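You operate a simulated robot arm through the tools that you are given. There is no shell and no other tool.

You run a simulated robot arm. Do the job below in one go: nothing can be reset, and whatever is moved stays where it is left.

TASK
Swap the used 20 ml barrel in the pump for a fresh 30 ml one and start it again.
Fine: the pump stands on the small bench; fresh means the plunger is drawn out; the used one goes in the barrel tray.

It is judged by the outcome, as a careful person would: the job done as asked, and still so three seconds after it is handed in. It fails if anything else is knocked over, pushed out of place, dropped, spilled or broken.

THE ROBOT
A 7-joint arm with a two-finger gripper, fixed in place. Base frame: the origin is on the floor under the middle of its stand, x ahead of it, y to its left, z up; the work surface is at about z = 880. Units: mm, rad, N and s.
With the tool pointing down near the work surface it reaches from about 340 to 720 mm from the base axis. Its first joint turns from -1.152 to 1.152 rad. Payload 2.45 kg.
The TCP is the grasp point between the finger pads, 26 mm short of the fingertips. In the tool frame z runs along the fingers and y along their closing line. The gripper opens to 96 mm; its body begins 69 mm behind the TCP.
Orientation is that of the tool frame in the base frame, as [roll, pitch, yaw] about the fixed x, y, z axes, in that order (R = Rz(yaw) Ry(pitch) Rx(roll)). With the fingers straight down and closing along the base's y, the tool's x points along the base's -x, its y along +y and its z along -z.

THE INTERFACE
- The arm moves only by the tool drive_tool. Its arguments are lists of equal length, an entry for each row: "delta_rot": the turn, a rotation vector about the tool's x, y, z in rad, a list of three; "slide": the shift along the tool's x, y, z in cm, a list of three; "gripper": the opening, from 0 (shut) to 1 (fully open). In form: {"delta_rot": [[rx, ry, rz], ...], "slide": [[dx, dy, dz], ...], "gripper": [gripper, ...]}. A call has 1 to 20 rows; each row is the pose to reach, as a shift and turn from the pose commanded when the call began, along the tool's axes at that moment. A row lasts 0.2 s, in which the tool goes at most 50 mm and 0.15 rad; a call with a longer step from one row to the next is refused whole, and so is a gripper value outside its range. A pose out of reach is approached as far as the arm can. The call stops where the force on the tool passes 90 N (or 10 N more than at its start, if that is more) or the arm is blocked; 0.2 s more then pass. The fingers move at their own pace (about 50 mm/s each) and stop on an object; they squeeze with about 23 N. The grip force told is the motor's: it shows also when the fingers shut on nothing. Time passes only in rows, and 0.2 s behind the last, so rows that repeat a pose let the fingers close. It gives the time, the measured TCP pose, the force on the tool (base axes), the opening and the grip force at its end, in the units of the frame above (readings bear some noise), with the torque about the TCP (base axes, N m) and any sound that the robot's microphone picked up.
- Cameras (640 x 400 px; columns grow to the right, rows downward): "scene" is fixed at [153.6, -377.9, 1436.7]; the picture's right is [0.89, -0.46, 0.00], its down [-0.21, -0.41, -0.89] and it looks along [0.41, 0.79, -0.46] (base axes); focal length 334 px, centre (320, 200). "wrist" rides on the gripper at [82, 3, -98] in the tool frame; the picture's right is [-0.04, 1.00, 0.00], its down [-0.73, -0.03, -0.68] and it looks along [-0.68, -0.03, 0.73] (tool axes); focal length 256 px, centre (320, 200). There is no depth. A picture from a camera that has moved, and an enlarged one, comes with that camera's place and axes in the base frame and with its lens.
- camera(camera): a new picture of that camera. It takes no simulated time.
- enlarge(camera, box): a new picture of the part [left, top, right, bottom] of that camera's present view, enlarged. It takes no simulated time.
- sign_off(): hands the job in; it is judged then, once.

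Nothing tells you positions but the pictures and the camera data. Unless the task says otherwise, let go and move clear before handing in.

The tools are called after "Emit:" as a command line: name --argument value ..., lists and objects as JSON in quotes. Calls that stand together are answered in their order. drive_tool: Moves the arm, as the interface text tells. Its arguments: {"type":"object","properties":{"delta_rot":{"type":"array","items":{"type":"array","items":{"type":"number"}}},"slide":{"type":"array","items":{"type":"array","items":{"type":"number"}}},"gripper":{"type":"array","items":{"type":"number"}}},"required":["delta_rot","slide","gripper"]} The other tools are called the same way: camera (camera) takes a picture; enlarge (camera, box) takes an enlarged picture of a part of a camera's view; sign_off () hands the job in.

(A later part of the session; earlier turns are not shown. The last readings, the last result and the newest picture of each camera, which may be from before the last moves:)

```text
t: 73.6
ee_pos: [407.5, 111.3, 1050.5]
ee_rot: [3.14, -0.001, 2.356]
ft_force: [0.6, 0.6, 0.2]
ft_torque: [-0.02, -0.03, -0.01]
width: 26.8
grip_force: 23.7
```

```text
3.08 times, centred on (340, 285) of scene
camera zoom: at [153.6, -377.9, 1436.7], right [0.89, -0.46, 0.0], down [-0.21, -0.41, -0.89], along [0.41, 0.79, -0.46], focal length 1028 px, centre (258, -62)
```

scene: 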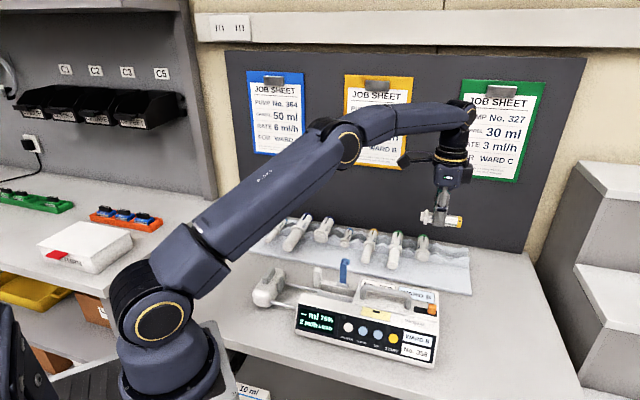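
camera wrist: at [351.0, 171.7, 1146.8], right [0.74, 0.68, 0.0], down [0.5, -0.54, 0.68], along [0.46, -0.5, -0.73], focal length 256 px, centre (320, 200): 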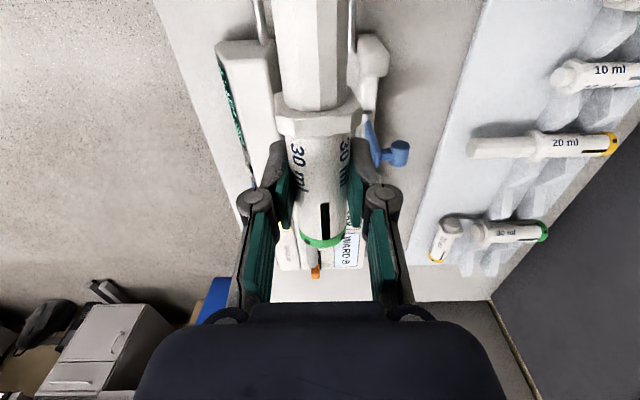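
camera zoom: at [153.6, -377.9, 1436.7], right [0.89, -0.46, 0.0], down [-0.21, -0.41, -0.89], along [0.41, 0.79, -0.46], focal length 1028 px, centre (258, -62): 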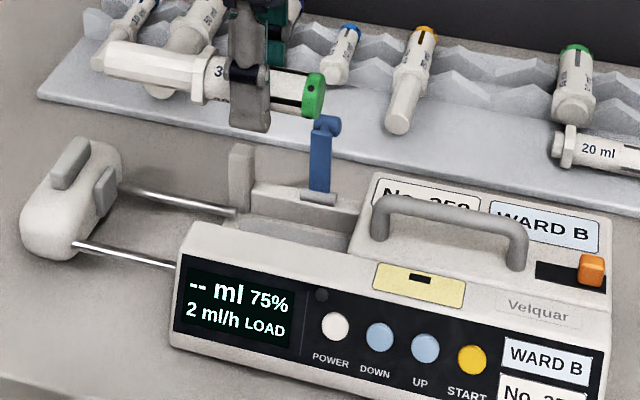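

The fresh barrel hangs level above the bed, with its flange face about 29.5 mm from my grip. I'll lower it to just above the trough, offset so that the flange comes just outside the trough's left end.

Emit:
drive_tool --delta_rot '[[0, 0, 0], [0, 0, 0], [0, 0, 0], [0, 0, 0], [0, 0, 0]]' --slide '[[-0.15, 0.05, 3], [-0.26, 0.05, 6], [-0.26, 0.05, 8.5], [-0.26, 0.05, 9.7], [-0.26, 0.05, 9.7]]' --gripper '[0, 0, 0, 0, 0]'

Emit:
enlarge --camera "wrist" --box '[220, 0, 420, 200]'

Emit:
enlarge --camera "scene" --box '[260, 230, 390, 320]'

```text
t: 74.8
ee_pos: [409.8, 109.9, 953.2]
ee_rot: [3.141, 0.0, 2.356]
ft_force: [0.2, 0.3, -0.5]
ft_torque: [0.01, 0.03, 0.03]
width: 26.7
grip_force: 23.3
```

```text
2.00 times, centred on (320, 100) of wrist
camera zoom: at [353.3, 170.7, 1050.3], right [0.73, 0.68, 0.0], down [0.5, -0.54, 0.68], along [0.46, -0.5, -0.73], focal length 512 px, centre (320, 400)
```

zoom: 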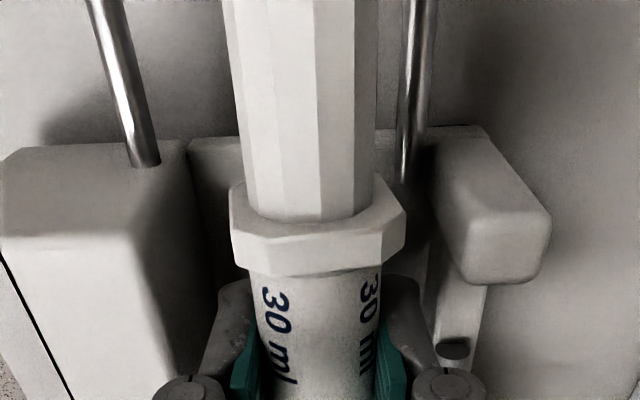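

```text
4.44 times, centred on (325, 275) of scene
camera zoom: at [153.6, -377.9, 1436.7], right [0.89, -0.46, 0.0], down [-0.21, -0.41, -0.89], along [0.41, 0.79, -0.46], focal length 1485 px, centre (298, -133)
```

zoom: 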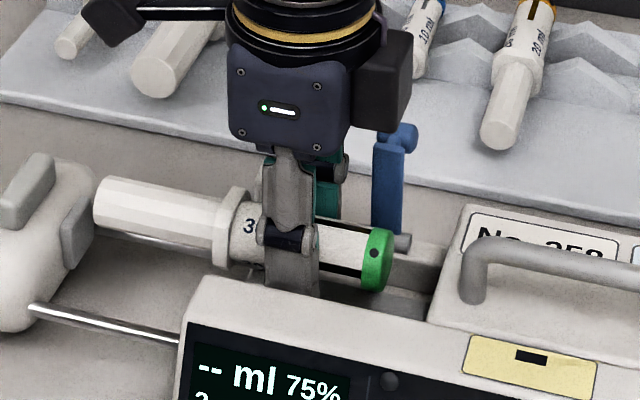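

Aligned, with the plunger end clear of the drive pad. Lowering slowly until it rests in the trough.

Emit:
drive_tool --delta_rot '[[0, 0, 0], [0, 0, 0], [0, 0, 0], [0, 0, 0]]' --slide '[[0, 0, 0.4], [0, 0, 0.8], [0, 0, 1.15], [0, 0, 1.2]]' --gripper '[0, 0, 0, 0]'

Emit:
enlarge --camera "wrist" --box '[220, 0, 420, 200]'

Emit:
enlarge --camera "scene" --box '[260, 230, 390, 320]'

```text
t: 75.8
ee_pos: [410.6, 109.1, 940.6]
ee_rot: [3.14, 0.001, 2.357]
ft_force: [0.4, -0.2, 0.2]
ft_torque: [0.05, 0.0, 0.0]
width: 26.6
grip_force: 23.2
```

```text
2.00 times, centred on (320, 100) of wrist
camera zoom: at [354.5, 170.5, 1038.0], right [0.73, 0.68, 0.0], down [0.5, -0.54, 0.68], along [0.46, -0.5, -0.73], focal length 512 px, centre (320, 400)
```

zoom: 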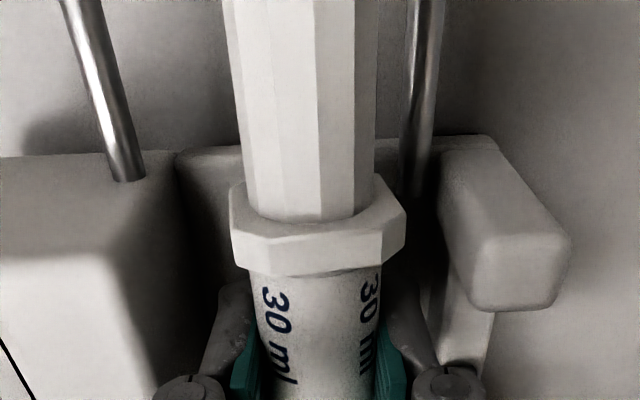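

```text
4.44 times, centred on (325, 275) of scene
camera zoom: at [153.6, -377.9, 1436.7], right [0.89, -0.46, 0.0], down [-0.21, -0.41, -0.89], along [0.41, 0.79, -0.46], focal length 1485 px, centre (298, -133)
```

zoom: 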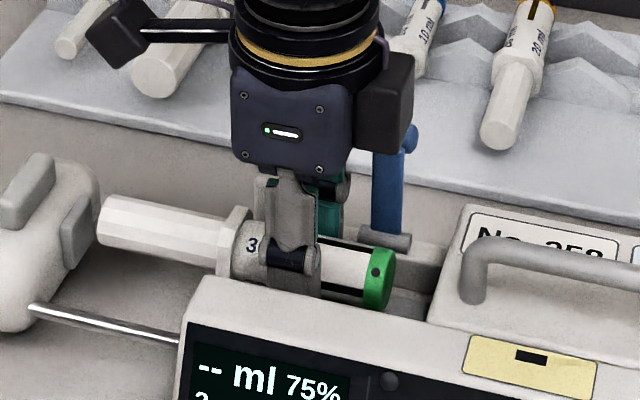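

Emit:
drive_tool --delta_rot '[[0, 0, 0], [0, 0, 0], [0, 0, 0]]' --slide '[[0, 0, 0.15], [0, 0, 0.3], [0, 0, 0.35]]' --gripper '[0, 0, 0]'

```text
t: 76.6
ee_pos: [412.1, 109.0, 937.4]
ee_rot: [3.136, 0.002, 2.357]
ft_force: [7.2, -1.2, 26.8]
ft_torque: [-0.29, 0.1, 0.06]
width: 30.2
grip_force: 23.1
```

Emit:
enlarge --camera "wrist" --box '[220, 0, 420, 200]'

Emit:
enlarge --camera "scene" --box '[260, 230, 390, 320]'

Emit:
camera --camera "wrist"

```text
2.00 times, centred on (320, 100) of wrist
camera zoom: at [354.6, 170.3, 1034.3], right [0.74, 0.68, 0.0], down [0.49, -0.54, 0.68], along [0.46, -0.5, -0.73], focal length 512 px, centre (320, 400)
```

zoom: 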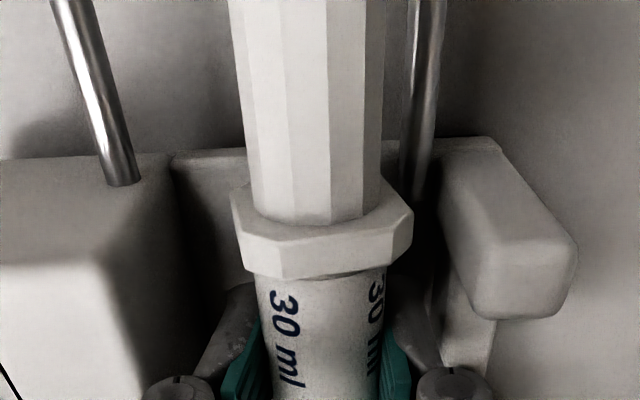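

```text
4.44 times, centred on (325, 275) of scene
camera zoom: at [153.4, -378.0, 1436.6], right [0.89, -0.46, 0.0], down [-0.21, -0.41, -0.89], along [0.41, 0.79, -0.46], focal length 1485 px, centre (298, -133)
```

zoom: 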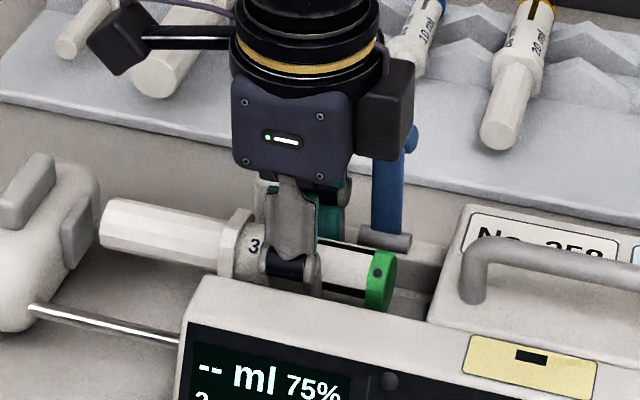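

```text
taken
camera wrist: at [354.6, 170.3, 1034.3], right [0.74, 0.68, 0.0], down [0.49, -0.54, 0.68], along [0.46, -0.5, -0.73], focal length 256 px, centre (320, 200)
```

wrist: 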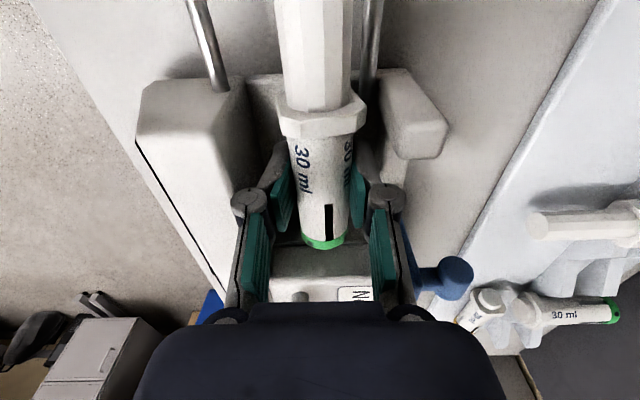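

The fingertips met the trough's top edges, and the barrel is now lying in the trough between them. I'll open slightly and lift the fingers straight out, then check how it sits.

Emit:
drive_tool --delta_rot '[[0, 0, 0], [0, 0, 0], [0, 0, 0], [0, 0, 0], [0, 0, 0], [0, 0, 0], [0, 0, 0], [0, 0, 0]]' --slide '[[0, 0, -0.1], [0, 0, -0.2], [0, -0.05, -0.3], [0, -0.05, -0.6], [0, -0.05, -1.5], [0, -0.05, -3.5], [0, -0.05, -6], [0, -0.05, -8.5]]' --gripper '[0.34, 0.34, 0.34, 0.34, 0.34, 0.34, 0.34, 0.34]'

Emit:
camera --camera "wrist"

Emit:
enlarge --camera "wrist" --box '[220, 0, 420, 200]'

Emit:
enlarge --camera "scene" --box '[250, 230, 430, 350]'

```text
t: 78.4
ee_pos: [410.7, 108.6, 1023.5]
ee_rot: [3.14, 0.0, 2.357]
ft_force: [-0.7, -0.8, 0.6]
ft_torque: [0.01, 0.0, -0.01]
width: 32.5
grip_force: 0.0
```

```text
taken
camera wrist: at [353.9, 170.1, 1118.9], right [0.73, 0.68, 0.0], down [0.5, -0.54, 0.68], along [0.46, -0.5, -0.73], focal length 256 px, centre (320, 200)
```

wrist: 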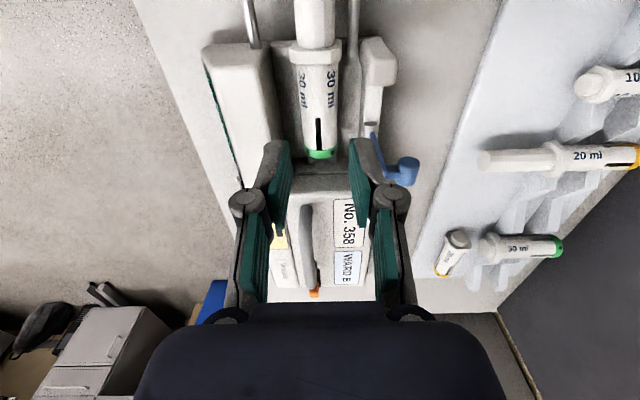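

```text
2.00 times, centred on (320, 100) of wrist
camera zoom: at [353.9, 170.1, 1118.9], right [0.73, 0.68, 0.0], down [0.5, -0.54, 0.68], along [0.46, -0.5, -0.73], focal length 512 px, centre (320, 400)
```

zoom: 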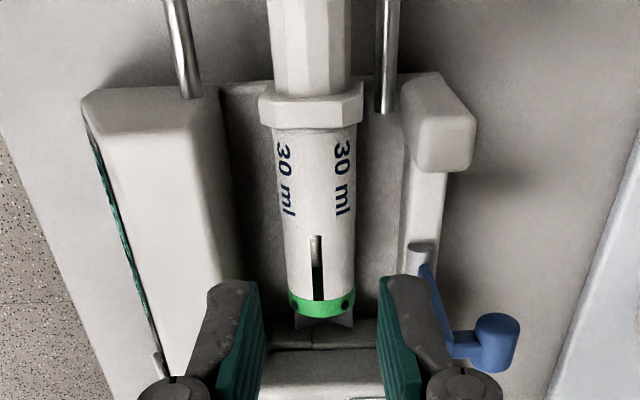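

```text
3.33 times, centred on (340, 290) of scene
camera zoom: at [153.6, -377.9, 1436.7], right [0.89, -0.46, 0.0], down [-0.21, -0.41, -0.89], along [0.41, 0.79, -0.46], focal length 1114 px, centre (253, -100)
```

zoom: 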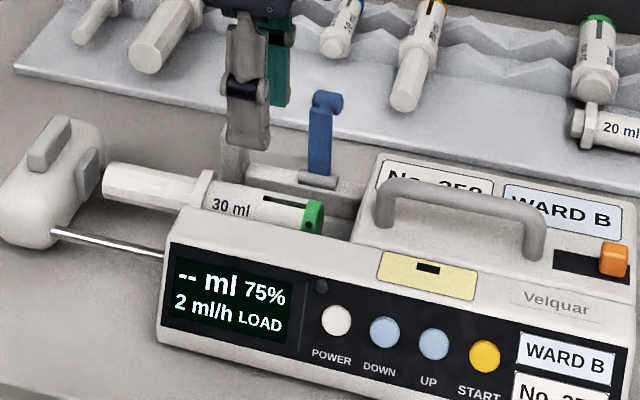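

The fresh barrel sits level in the trough, but its flange is about 4 mm short of the trough's end. I'll grip it again a little higher and slide it gently along until the flange seats.

Emit:
drive_tool --delta_rot '[[0, 0, 0], [0, 0, 0], [0, 0, 0], [0, 0, 0], [0, 0, 0], [0, 0, 0], [0, 0, 0], [0, 0, 0], [0, 0, 0]]' --slide '[[0, -0.09, 3], [0, -0.09, 6], [0, -0.09, 7.5], [0, -0.09, 8.1], [0, -0.09, 8.1], [0, -0.09, 8.1], [0, -0.09, 8.1], [-0.15, -0.09, 8.1], [-0.3, -0.09, 8.1]]' --gripper '[0.36, 0.36, 0.36, 0.36, 0, 0, 0, 0, 0]'

Emit:
enlarge --camera "wrist" --box '[220, 0, 420, 200]'

Emit:
enlarge --camera "scene" --box '[250, 230, 430, 350]'

```text
t: 80.4
ee_pos: [412.2, 105.5, 938.5]
ee_rot: [3.139, -0.001, 2.356]
ft_force: [0.1, 0.2, -1.0]
ft_torque: [0.0, -0.04, 0.03]
width: 27.1
grip_force: 22.3
```

```text
2.00 times, centred on (320, 100) of wrist
camera zoom: at [355.8, 167.2, 1036.8], right [0.73, 0.68, 0.0], down [0.5, -0.54, 0.68], along [0.46, -0.5, -0.73], focal length 512 px, centre (320, 400)
```

zoom: 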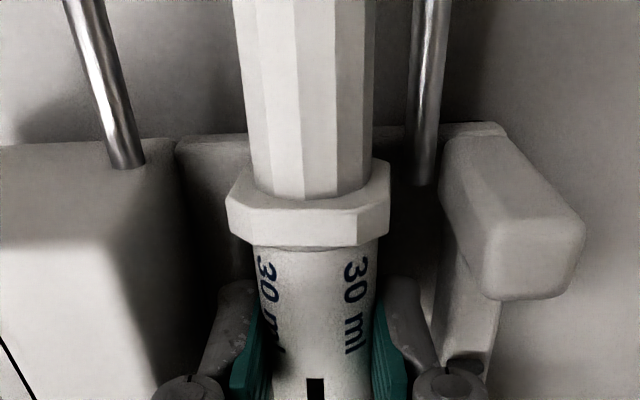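

```text
3.33 times, centred on (340, 290) of scene
camera zoom: at [153.6, -377.9, 1436.7], right [0.89, -0.46, 0.0], down [-0.21, -0.41, -0.89], along [0.41, 0.79, -0.46], focal length 1114 px, centre (253, -100)
```

zoom: 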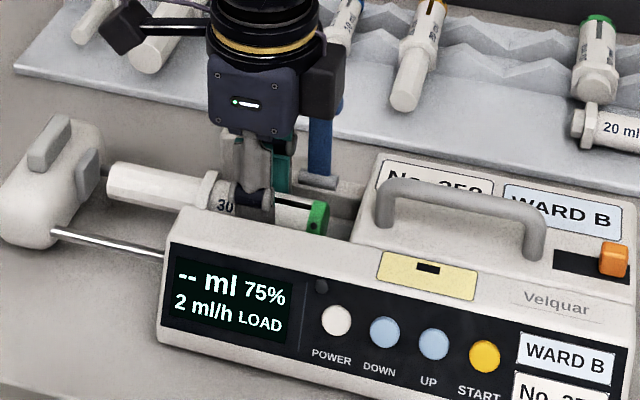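

Emit:
drive_tool --delta_rot '[[0, 0, 0], [0, 0, 0], [0, 0, 0]]' --slide '[[-0.1, 0, 0], [-0.2, 0, 0], [-0.25, 0, 0]]' --gripper '[0, 0, 0]'

Emit:
enlarge --camera "scene" --box '[250, 230, 430, 350]'

```text
t: 81.2
ee_pos: [415.7, 103.8, 940.3]
ee_rot: [3.141, 0.0, 2.357]
ft_force: [-0.7, -0.3, -0.6]
ft_torque: [-0.01, -0.01, 0.0]
width: 26.8
grip_force: 23.2
```

```text
3.33 times, centred on (340, 290) of scene
camera zoom: at [153.6, -377.9, 1436.7], right [0.89, -0.46, 0.0], down [-0.21, -0.41, -0.89], along [0.41, 0.79, -0.46], focal length 1114 px, centre (253, -100)
```

zoom: 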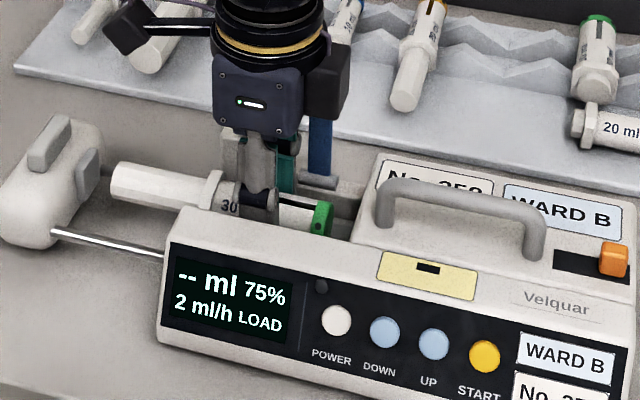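

Emit:
drive_tool --delta_rot '[[0, 0, 0], [0, 0, 0], [0, 0, 0]]' --slide '[[-0.1, 0, 0], [-0.2, 0, 0], [-0.25, 0, 0]]' --gripper '[0, 0, 0]'

Emit:
enlarge --camera "scene" --box '[250, 230, 430, 350]'

Emit:
enlarge --camera "wrist" --box '[220, 0, 420, 200]'

```text
t: 82.0
ee_pos: [415.2, 103.3, 940.9]
ee_rot: [3.14, -0.001, 2.357]
ft_force: [0.4, 0.4, -0.1]
ft_torque: [-0.01, -0.01, -0.04]
width: 27.1
grip_force: 22.9
```

```text
3.33 times, centred on (340, 290) of scene
camera zoom: at [153.6, -377.9, 1436.7], right [0.89, -0.46, 0.0], down [-0.21, -0.41, -0.89], along [0.41, 0.79, -0.46], focal length 1114 px, centre (253, -100)
```

zoom: 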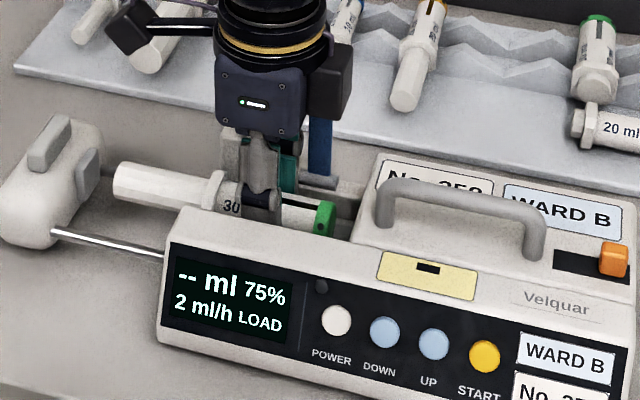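

```text
2.00 times, centred on (320, 100) of wrist
camera zoom: at [358.9, 164.0, 1037.8], right [0.74, 0.68, 0.0], down [0.5, -0.54, 0.68], along [0.46, -0.5, -0.73], focal length 512 px, centre (320, 400)
```

zoom: 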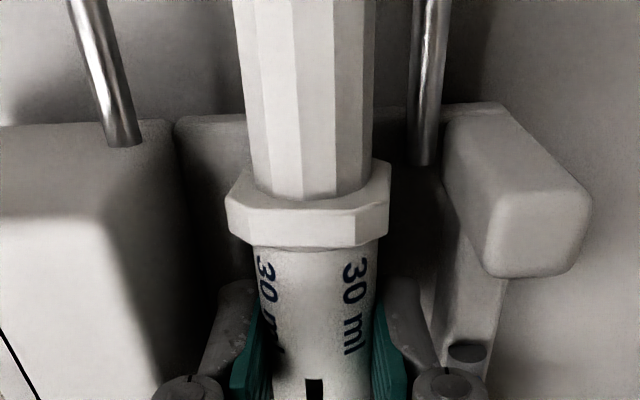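

Emit:
drive_tool --delta_rot '[[0, 0, 0], [0, 0, 0], [0, 0, 0]]' --slide '[[-0.1, 0, 0.05], [-0.2, 0, 0.1], [-0.25, 0, 0.1]]' --gripper '[0, 0, 0]'

Emit:
enlarge --camera "scene" --box '[250, 230, 430, 350]'

Emit:
enlarge --camera "wrist" --box '[220, 0, 420, 200]'

```text
t: 82.8
ee_pos: [416.7, 101.0, 939.9]
ee_rot: [3.139, -0.001, 2.356]
ft_force: [-0.4, 0.5, 0.4]
ft_torque: [0.0, 0.01, 0.03]
width: 27.2
grip_force: 23.1
```

```text
3.33 times, centred on (340, 290) of scene
camera zoom: at [153.6, -377.9, 1436.7], right [0.89, -0.46, 0.0], down [-0.21, -0.41, -0.89], along [0.41, 0.79, -0.46], focal length 1114 px, centre (253, -100)
```

zoom: 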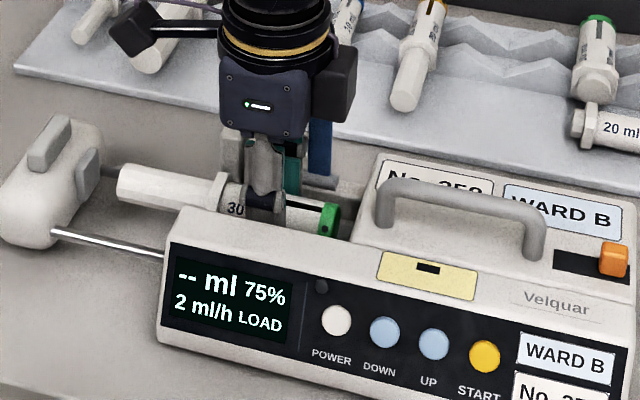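

```text
2.00 times, centred on (320, 100) of wrist
camera zoom: at [360.7, 161.8, 1037.0], right [0.73, 0.68, 0.0], down [0.5, -0.54, 0.68], along [0.46, -0.5, -0.73], focal length 512 px, centre (320, 400)
```

zoom: 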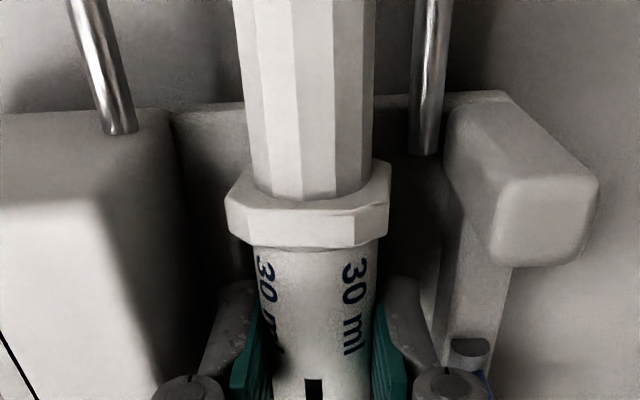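

Emit:
drive_tool --delta_rot '[[0, 0, 0], [0, 0, 0], [0, 0, 0]]' --slide '[[-0.1, 0, 0], [-0.2, 0, 0], [-0.2, 0, 0]]' --gripper '[0, 0, 0]'

Emit:
enlarge --camera "scene" --box '[250, 230, 430, 350]'

Emit:
enlarge --camera "wrist" --box '[220, 0, 420, 200]'

```text
t: 83.6
ee_pos: [417.4, 99.9, 940.0]
ee_rot: [3.139, -0.002, 2.357]
ft_force: [-4.2, -0.1, 10.8]
ft_torque: [0.12, 0.01, 0.05]
width: 26.6
grip_force: 22.2
```

```text
3.33 times, centred on (340, 290) of scene
camera zoom: at [153.3, -377.9, 1436.7], right [0.89, -0.46, 0.0], down [-0.21, -0.41, -0.89], along [0.41, 0.79, -0.46], focal length 1114 px, centre (253, -100)
```

zoom: 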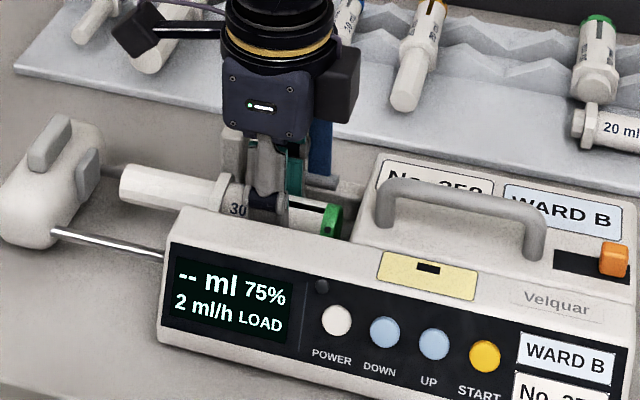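

```text
2.00 times, centred on (320, 100) of wrist
camera zoom: at [361.8, 160.4, 1036.9], right [0.73, 0.68, 0.0], down [0.5, -0.54, 0.68], along [0.46, -0.5, -0.73], focal length 512 px, centre (320, 400)
```

zoom: 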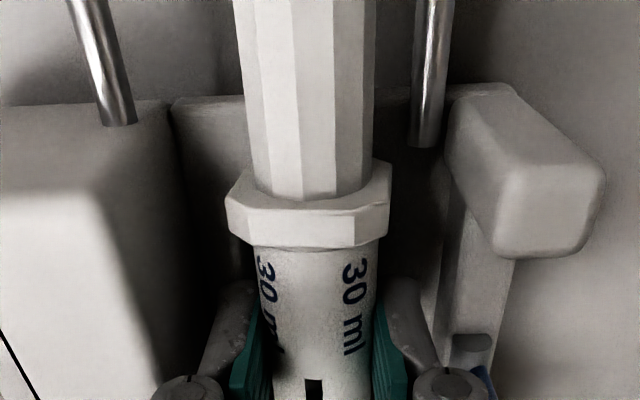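

Contact at last (3 N along, 11 N up): the flange meets the trough's end. I'll back off 1.5 mm so that it lies flat, release, and lift away.

Emit:
drive_tool --delta_rot '[[0, 0, 0], [0, 0, 0], [0, 0, 0], [0, 0, 0], [0, 0, 0], [0, 0, 0], [0, 0, 0], [0, 0, 0], [0, 0, 0]]' --slide '[[0.1, 0, 0], [0.15, 0, 0], [0.15, 0, 0], [0.15, 0, 0], [0.15, 0, 0], [0.15, 0, -1], [0.15, 0, -3], [0.15, 0, -6], [0.15, 0, -8.5]]' --gripper '[0, 0, 0.36, 0.36, 0.36, 0.36, 0.36, 0.36, 0.36]'

Emit:
camera --camera "wrist"

Emit:
enlarge --camera "wrist" --box '[220, 0, 420, 200]'

Emit:
enlarge --camera "scene" --box '[250, 230, 430, 350]'

```text
t: 85.6
ee_pos: [417.4, 101.2, 1024.5]
ee_rot: [3.138, 0.001, 2.355]
ft_force: [0.0, -0.3, 0.4]
ft_torque: [-0.03, -0.04, 0.0]
width: 34.8
grip_force: 0.0
```

```text
taken
camera wrist: at [361.7, 162.0, 1121.6], right [0.73, 0.68, 0.0], down [0.5, -0.54, 0.68], along [0.46, -0.5, -0.73], focal length 256 px, centre (320, 200)
```

wrist: 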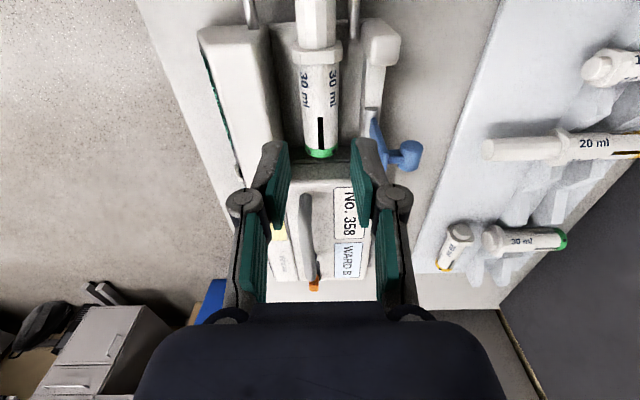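

```text
2.00 times, centred on (320, 100) of wrist
camera zoom: at [361.7, 162.0, 1121.6], right [0.73, 0.68, 0.0], down [0.5, -0.54, 0.68], along [0.46, -0.5, -0.73], focal length 512 px, centre (320, 400)
```

zoom: 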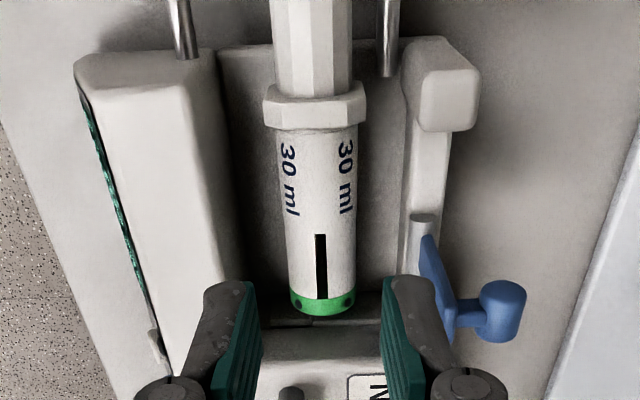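

```text
3.33 times, centred on (340, 290) of scene
camera zoom: at [153.6, -377.9, 1436.7], right [0.89, -0.46, 0.0], down [-0.21, -0.41, -0.89], along [0.41, 0.79, -0.46], focal length 1114 px, centre (253, -100)
```

zoom: 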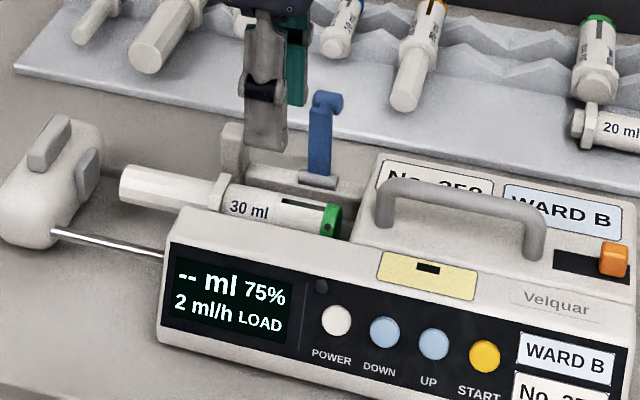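

The 30 ml barrel is in place with its window showing the plunger drawn out. Now I'll go back to the drive lug to bring the pad up to the plunger.

Emit:
drive_tool --delta_rot '[[0, 0, -0.13], [0, 0, -0.26], [0, 0, -0.39], [0, 0, -0.52], [0, 0, -0.65], [0, 0, -0.78], [0, 0, -0.92], [0, 0, -1.06], [0, 0, -1.2], [0, 0, -1.33], [0, 0, -1.46], [0, 0, -1.571], [0, 0, -1.571], [0, 0, -1.571]]' --slide '[[0.5, 0, -1.5], [1.5, 0, -1.5], [3, 0, -1.5], [4.5, -0.1, -1.5], [6, -0.1, -1.5], [7.5, -0.1, -1.5], [9, -0.2, -1.5], [10.5, -0.2, -1.5], [12, -0.3, -1], [13.5, -0.3, 0], [14.8, -0.3, 1], [15.76, -0.3, 2], [15.76, -0.3, 2.5], [15.76, -0.3, 2.5]]' --gripper '[0.3, 0.3, 0.3, 0.3, 0.3, 0.3, 0.3, 0.3, 0.3, 0.3, 0.3, 0.3, 0.3, 0.3]'

Emit:
camera --camera "wrist"

Emit:
enlarge --camera "wrist" --box '[220, 60, 420, 220]'

```text
t: 88.6
ee_pos: [305.6, 210.2, 1000.4]
ee_rot: [3.14, 0.003, -2.354]
ft_force: [0.6, -0.6, -0.4]
ft_torque: [-0.02, 0.02, 0.03]
width: 28.8
grip_force: 0.0
```

```text
taken
camera wrist: at [243.8, 155.7, 1096.7], right [-0.68, 0.73, 0.0], down [0.54, 0.5, 0.68], along [0.5, 0.46, -0.73], focal length 256 px, centre (320, 200)
```

wrist: 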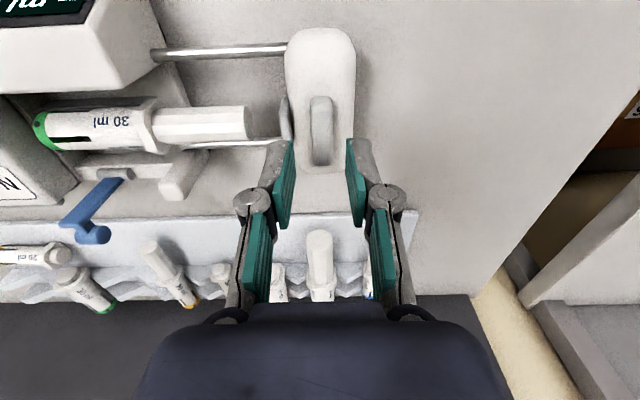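

```text
2.50 times, centred on (320, 140) of wrist
camera zoom: at [243.8, 155.7, 1096.7], right [-0.68, 0.73, 0.0], down [0.54, 0.5, 0.68], along [0.5, 0.46, -0.73], focal length 640 px, centre (320, 350)
```

zoom: 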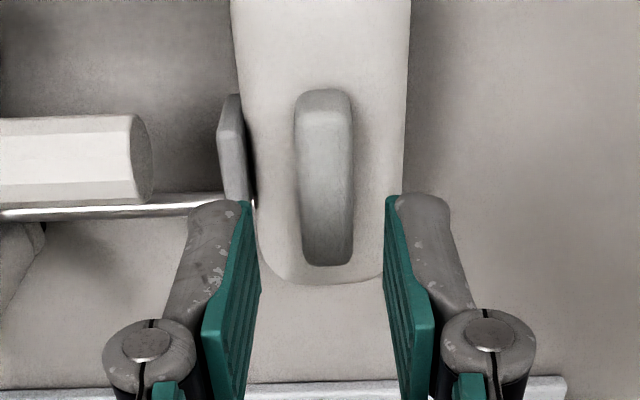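

The pad face is at e 93 and the plunger end at e 115, so about 22 mm to close. I'll take the lug and bring the drive in 19 mm first.

Emit:
drive_tool --delta_rot '[[0, 0, 0], [0, 0, 0], [0, 0, 0], [0, 0, 0], [0, 0, 0], [0, 0, 0], [0, 0, 0], [0, 0, 0], [0, 0, 0], [0, 0, 0]]' --slide '[[0.1, 0.3, 1.5], [0.1, 0.3, 3], [0.1, 0.3, 3.55], [0.1, 0.3, 3.55], [0.1, 0.3, 3.55], [0.1, 0.3, 3.55], [0.1, -0.2, 3.5], [0.1, -0.7, 3.5], [0.1, -1.2, 3.5], [0.1, -1.6, 3.5]]' --gripper '[0.3, 0.3, 0.3, 0, 0, 0, 0, 0, 0, 0]'

Emit:
enlarge --camera "wrist" --box '[160, 60, 420, 220]'

Emit:
enlarge --camera "scene" --box '[250, 230, 430, 350]'

```text
t: 90.8
ee_pos: [315.4, 198.7, 964.2]
ee_rot: [3.141, 0.002, -2.356]
ft_force: [-0.2, 0.6, 0.2]
ft_torque: [-0.02, 0.01, 0.06]
width: 13.4
grip_force: 22.7
```

```text
2.46 times, centred on (290, 140) of wrist
camera zoom: at [253.8, 143.8, 1061.4], right [-0.68, 0.73, 0.0], down [0.54, 0.5, 0.68], along [0.5, 0.46, -0.73], focal length 630 px, centre (394, 348)
```

zoom: 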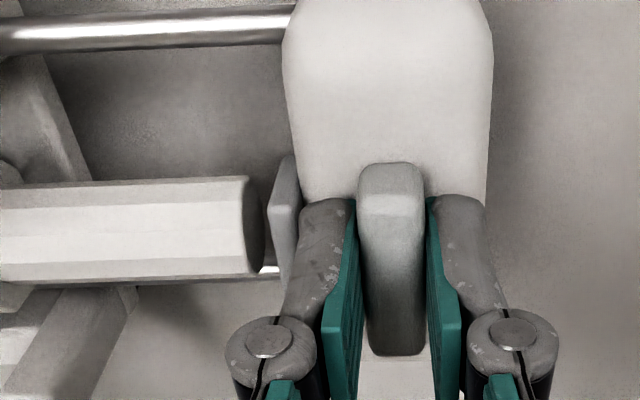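

```text
3.33 times, centred on (340, 290) of scene
camera zoom: at [153.6, -377.8, 1436.7], right [0.89, -0.46, 0.0], down [-0.21, -0.41, -0.89], along [0.41, 0.79, -0.46], focal length 1114 px, centre (253, -100)
```

zoom: 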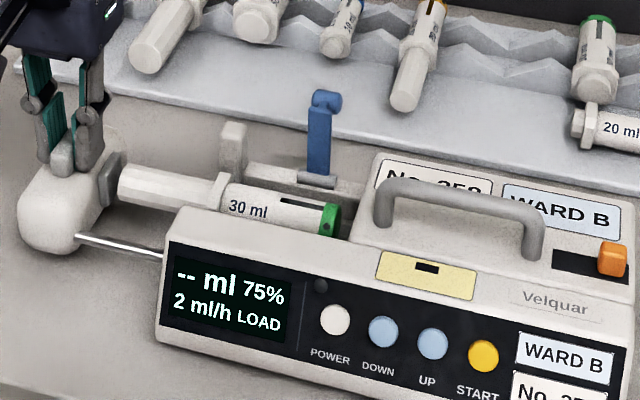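

Emit:
drive_tool --delta_rot '[[0, 0, 0], [0, 0, 0], [0, 0, 0]]' --slide '[[0, -0.1, 0], [0, -0.2, 0], [0, -0.3, 0]]' --gripper '[0, 0, 0]'

Emit:
enlarge --camera "wrist" --box '[160, 60, 420, 220]'

```text
t: 91.6
ee_pos: [317.2, 195.4, 963.9]
ee_rot: [3.141, 0.002, -2.355]
ft_force: [-1.5, -0.1, -0.1]
ft_torque: [0.03, 0.0, 0.0]
width: 13.5
grip_force: 22.6
```

```text
2.46 times, centred on (290, 140) of wrist
camera zoom: at [256.7, 141.7, 1061.0], right [-0.68, 0.73, 0.0], down [0.54, 0.5, 0.68], along [0.5, 0.46, -0.73], focal length 630 px, centre (394, 348)
```

zoom: 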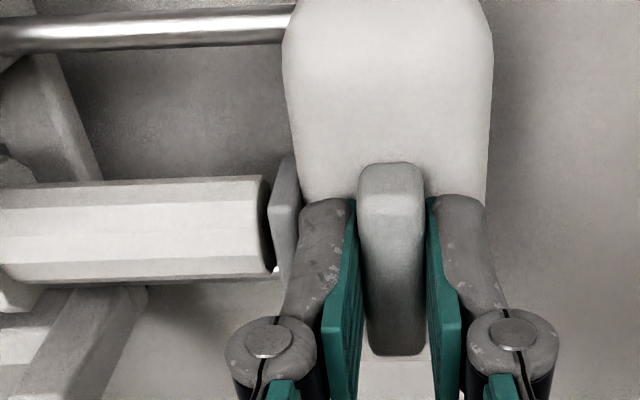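

Emit:
drive_tool --delta_rot '[[0, 0, 0], [0, 0, 0], [0, 0, 0]]' --slide '[[0, -0.07, 0], [0, -0.14, 0], [0, -0.14, 0]]' --gripper '[0, 0, 0]'

Emit:
enlarge --camera "wrist" --box '[160, 60, 420, 220]'

Emit:
enlarge --camera "scene" --box '[250, 230, 430, 350]'

```text
t: 92.4
ee_pos: [319.5, 194.3, 963.6]
ee_rot: [-3.141, 0.001, -2.357]
ft_force: [1.1, 1.3, 0.0]
ft_torque: [-0.04, 0.08, 0.07]
width: 13.4
grip_force: 22.8
```

```text
2.46 times, centred on (290, 140) of wrist
camera zoom: at [257.6, 140.5, 1061.1], right [-0.68, 0.73, 0.0], down [0.54, 0.5, 0.68], along [0.5, 0.46, -0.73], focal length 630 px, centre (394, 348)
```

zoom: 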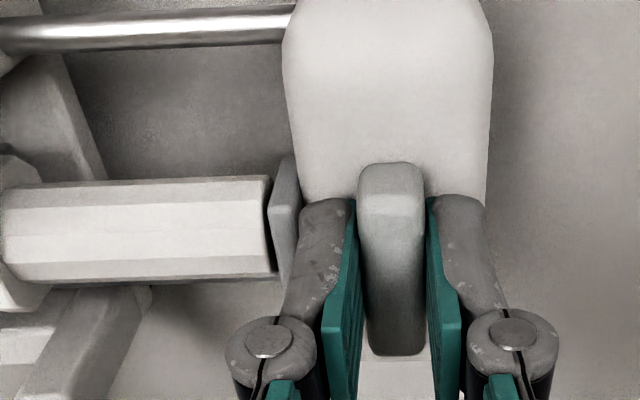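

```text
3.33 times, centred on (340, 290) of scene
camera zoom: at [153.7, -377.8, 1436.7], right [0.89, -0.46, 0.0], down [-0.21, -0.41, -0.89], along [0.41, 0.79, -0.46], focal length 1114 px, centre (253, -100)
```

zoom: 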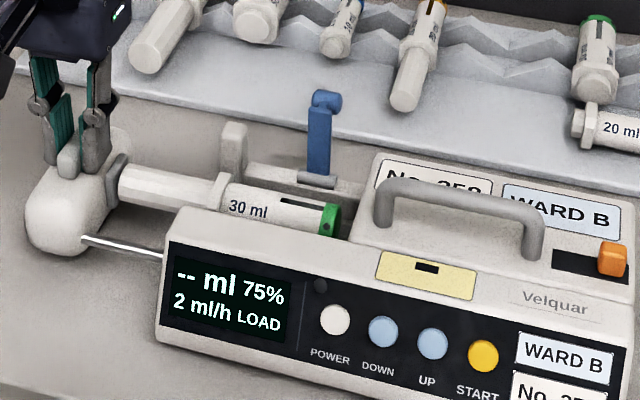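

Emit:
drive_tool --delta_rot '[[0, 0, 0], [0, 0, 0], [0, 0, 0]]' --slide '[[0, -0.07, 0], [0, -0.12, 0], [0, -0.12, 0]]' --gripper '[0, 0, 0]'

Emit:
enlarge --camera "wrist" --box '[100, 60, 360, 220]'

Emit:
enlarge --camera "scene" --box '[270, 255, 370, 325]'

```text
t: 93.2
ee_pos: [321.2, 193.7, 965.0]
ee_rot: [3.141, 0.0, -2.356]
ft_force: [0.6, 0.1, 0.0]
ft_torque: [0.03, 0.04, 0.11]
width: 13.7
grip_force: 22.4
```

```text
2.46 times, centred on (230, 140) of wrist
camera zoom: at [257.9, 139.4, 1061.3], right [-0.68, 0.73, 0.0], down [0.54, 0.5, 0.68], along [0.5, 0.46, -0.73], focal length 630 px, centre (542, 348)
```

zoom: 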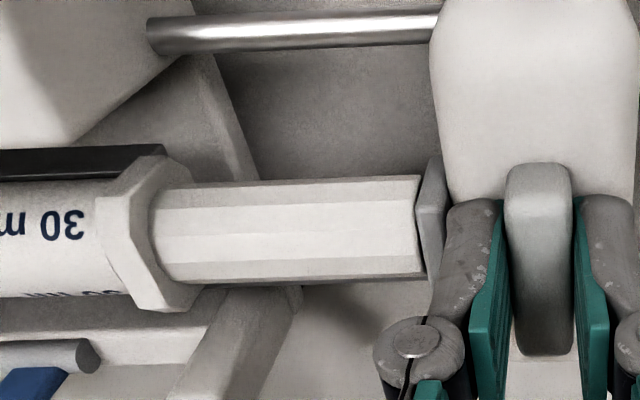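

```text
5.71 times, centred on (320, 290) of scene
camera zoom: at [153.7, -377.8, 1436.7], right [0.89, -0.46, 0.0], down [-0.21, -0.41, -0.89], along [0.41, 0.79, -0.46], focal length 1909 px, centre (320, -314)
```

zoom: 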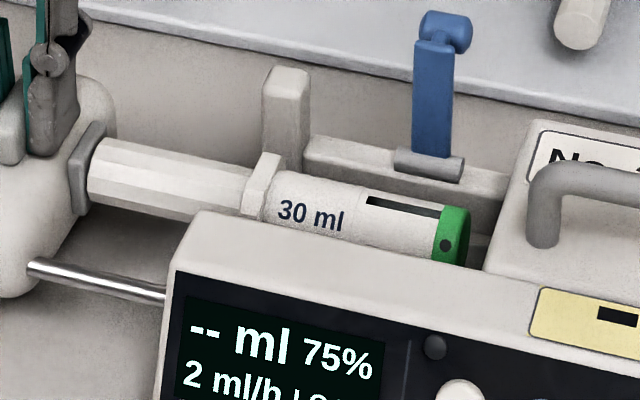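

Emit:
drive_tool --delta_rot '[[0, 0, 0], [0, 0, 0], [0, 0, 0]]' --slide '[[0, -0.05, 0], [0, -0.1, 0], [0, -0.1, 0]]' --gripper '[0, 0, 0]'

Emit:
enlarge --camera "wrist" --box '[100, 60, 360, 220]'

```text
t: 94.0
ee_pos: [318.7, 194.5, 963.4]
ee_rot: [-3.141, 0.001, -2.355]
ft_force: [-0.5, 0.4, -0.7]
ft_torque: [0.01, -0.01, 0.17]
width: 13.5
grip_force: 23.0
```

```text
2.46 times, centred on (230, 140) of wrist
camera zoom: at [258.1, 138.6, 1061.8], right [-0.68, 0.73, 0.0], down [0.54, 0.5, 0.68], along [0.5, 0.46, -0.73], focal length 630 px, centre (542, 348)
```

zoom: 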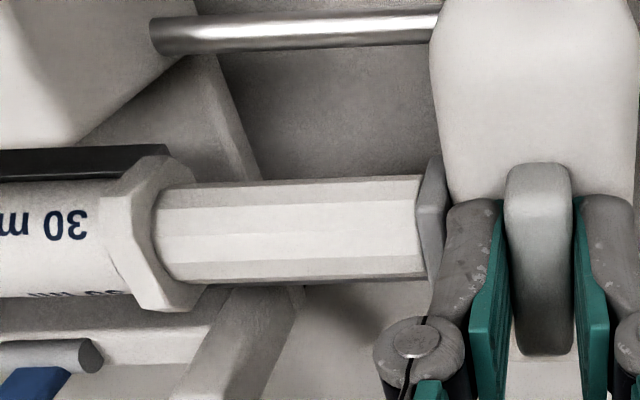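

The pad is touching the plunger end. Before clamping I want to be sure that the flange isn't riding up on the trough, so I'll look closely.

Emit:
enlarge --camera "scene" --box '[300, 268, 356, 304]'

Emit:
enlarge --camera "wrist" --box '[90, 100, 220, 200]'

```text
11.11 times, centred on (328, 286) of scene
camera zoom: at [153.7, -377.8, 1436.7], right [0.89, -0.46, 0.0], down [-0.21, -0.41, -0.89], along [0.41, 0.79, -0.46], focal length 3713 px, centre (231, -756)
```

zoom: 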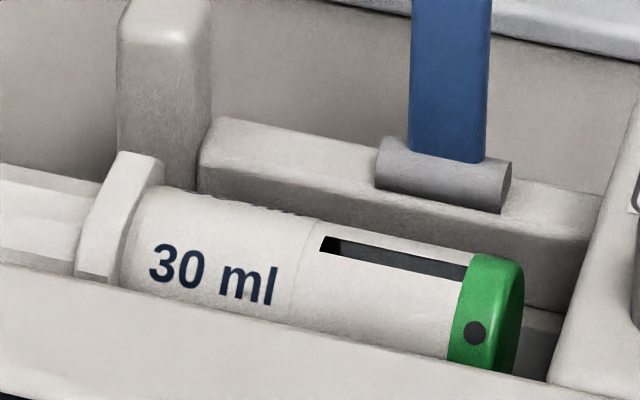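

```text
4.00 times, centred on (155, 150) of wrist
camera zoom: at [258.1, 138.6, 1061.8], right [-0.68, 0.73, 0.0], down [0.54, 0.5, 0.68], along [0.5, 0.46, -0.73], focal length 1024 px, centre (980, 400)
```

zoom: 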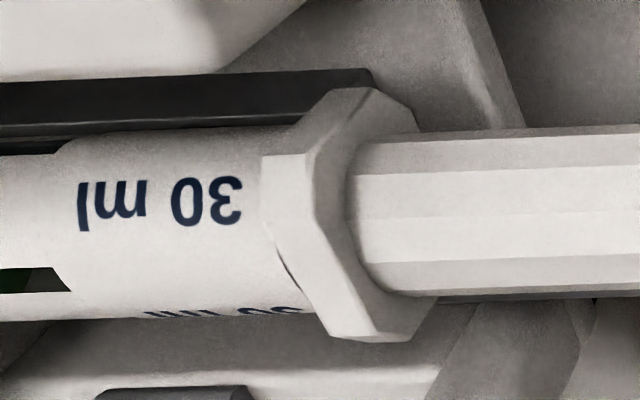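

The barrel's top edge is level to within half a degree, so it is seated properly and the pad is against the plunger. I'll release the lug and go behind the upright clamp arm to swing it shut.

Emit:
drive_tool --delta_rot '[[0, 0, 0], [0, 0, 0], [0, 0, 0], [0, 0, 0], [0, 0, 0], [0, 0, 0], [0, 0, 0], [0, 0, 0], [0, 0, 0], [0, 0, 0], [0, 0, 0], [0, 0, 0]]' --slide '[[0, 0, 0], [0, 0, 0], [0, 0, -1.5], [0, 0, -5], [0, 0, -8], [-2, -3, -8.5], [-4, -6, -8.5], [-6, -9, -8.5], [-8.5, -12, -8.5], [-10.5, -15, -8.5], [-10.9, -15.2, -8.5], [-10.9, -15.2, -8.5]]' --gripper '[0.28, 0.28, 0.28, 0.28, 0.2, 0.1, 0, 0, 0, 0, 0, 0]'

Emit:
camera --camera "wrist"

Emit:
enlarge --camera "scene" --box '[250, 220, 430, 340]'

```text
t: 96.6
ee_pos: [504.3, 161.1, 1051.7]
ee_rot: [-3.141, 0.003, -2.357]
ft_force: [-0.4, -0.1, -0.6]
ft_torque: [-0.03, 0.01, -0.01]
width: 0.2
grip_force: 23.5
```

```text
taken
camera wrist: at [443.7, 106.8, 1147.8], right [-0.68, 0.73, 0.0], down [0.54, 0.5, 0.68], along [0.5, 0.46, -0.73], focal length 256 px, centre (320, 200)
```

wrist: 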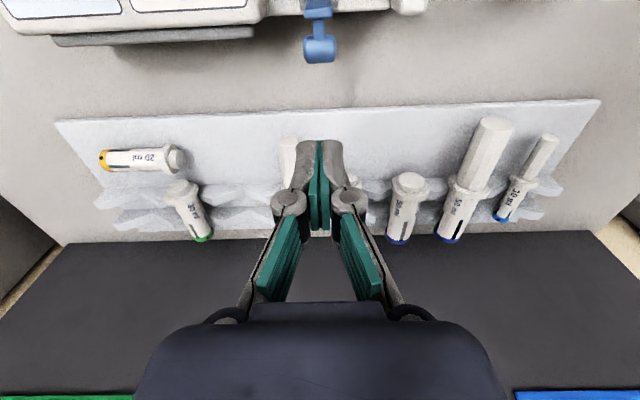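

```text
3.33 times, centred on (340, 280) of scene
camera zoom: at [153.6, -377.9, 1436.7], right [0.89, -0.46, 0.0], down [-0.21, -0.41, -0.89], along [0.41, 0.79, -0.46], focal length 1114 px, centre (253, -67)
```

zoom: 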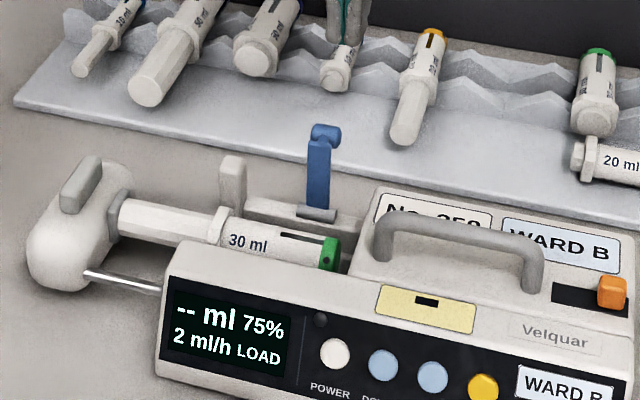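

I'm behind the clamp knob (e 240, n 428, z 972) with the fingers closed. I'll lower and push it forward gently.

Emit:
drive_tool --delta_rot '[[0, 0, 0], [0, 0, 0], [0, 0, 0], [0, 0, 0], [0, 0, 0], [0, 0, 0], [0, 0, 0], [0, 0, 0]]' --slide '[[0, 0.27, 3], [0, 0.27, 6.2], [1, 0.27, 6.2], [2, 0.27, 6.2], [2.7, 0.27, 6.2], [3.4, 0.27, 6.2], [4, 0.27, 6.2], [4.6, 0.27, 6.2]]' --gripper '[0, 0, 0, 0, 0, 0, 0, 0]'

Emit:
camera --camera "wrist"

Emit:
enlarge --camera "scene" --box '[250, 220, 430, 340]'

```text
t: 98.4
ee_pos: [468.5, 131.8, 986.9]
ee_rot: [-3.14, 0.002, -2.356]
ft_force: [0.6, -0.6, 0.1]
ft_torque: [0.0, 0.02, -0.02]
width: 0.0
grip_force: 23.2
```

```text
taken
camera wrist: at [407.4, 77.3, 1084.6], right [-0.68, 0.73, 0.0], down [0.54, 0.5, 0.68], along [0.5, 0.46, -0.73], focal length 256 px, centre (320, 200)
```

wrist: 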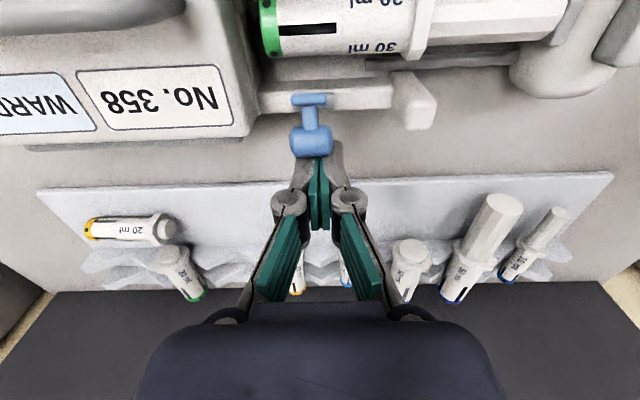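

```text
3.33 times, centred on (340, 280) of scene
camera zoom: at [153.6, -377.9, 1436.7], right [0.89, -0.46, 0.0], down [-0.21, -0.41, -0.89], along [0.41, 0.79, -0.46], focal length 1114 px, centre (253, -67)
```

zoom: 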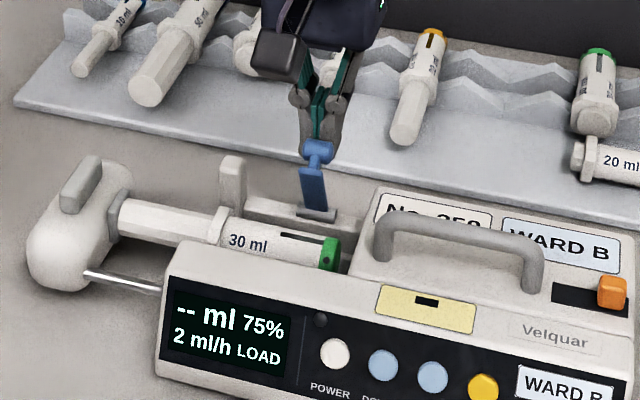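

It's moving with no load. I'll push it on toward the barrel.

Emit:
drive_tool --delta_rot '[[0, 0, 0], [0, 0, 0], [0, 0, 0], [0, 0, 0]]' --slide '[[0.6, 0, 0], [1.2, 0, 0], [1.8, 0, 0], [2.4, 0, 0]]' --gripper '[0, 0, 0, 0]'

Emit:
camera --camera "wrist"

Emit:
enlarge --camera "scene" --box '[250, 220, 430, 340]'

```text
t: 99.4
ee_pos: [452.4, 115.2, 987.1]
ee_rot: [3.141, 0.002, -2.357]
ft_force: [0.1, -0.4, -0.1]
ft_torque: [0.0, -0.02, -0.01]
width: 0.0
grip_force: 23.2
```

```text
taken
camera wrist: at [391.1, 60.9, 1084.1], right [-0.68, 0.73, 0.0], down [0.54, 0.5, 0.68], along [0.5, 0.46, -0.73], focal length 256 px, centre (320, 200)
```

wrist: 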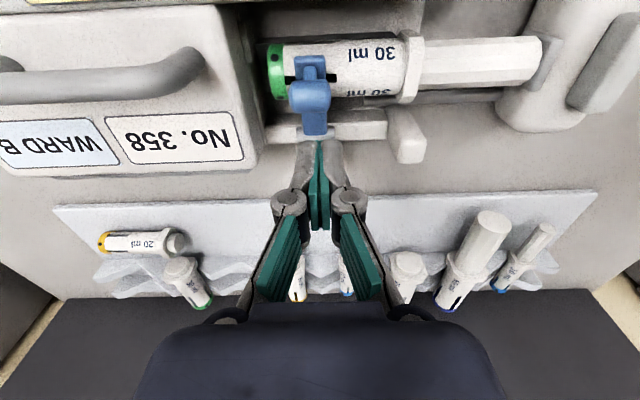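

```text
3.33 times, centred on (340, 280) of scene
camera zoom: at [153.6, -377.9, 1436.7], right [0.89, -0.46, 0.0], down [-0.21, -0.41, -0.89], along [0.41, 0.79, -0.46], focal length 1114 px, centre (253, -67)
```

zoom: 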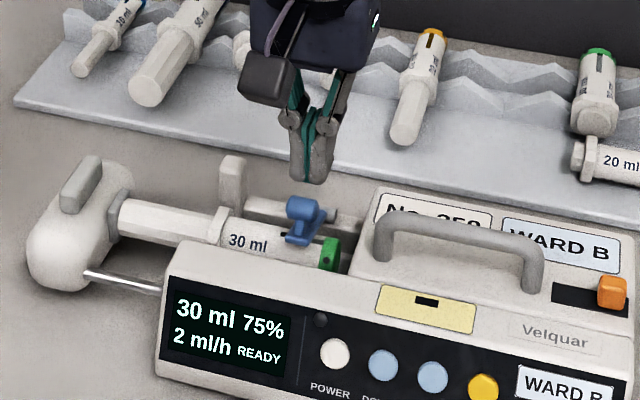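

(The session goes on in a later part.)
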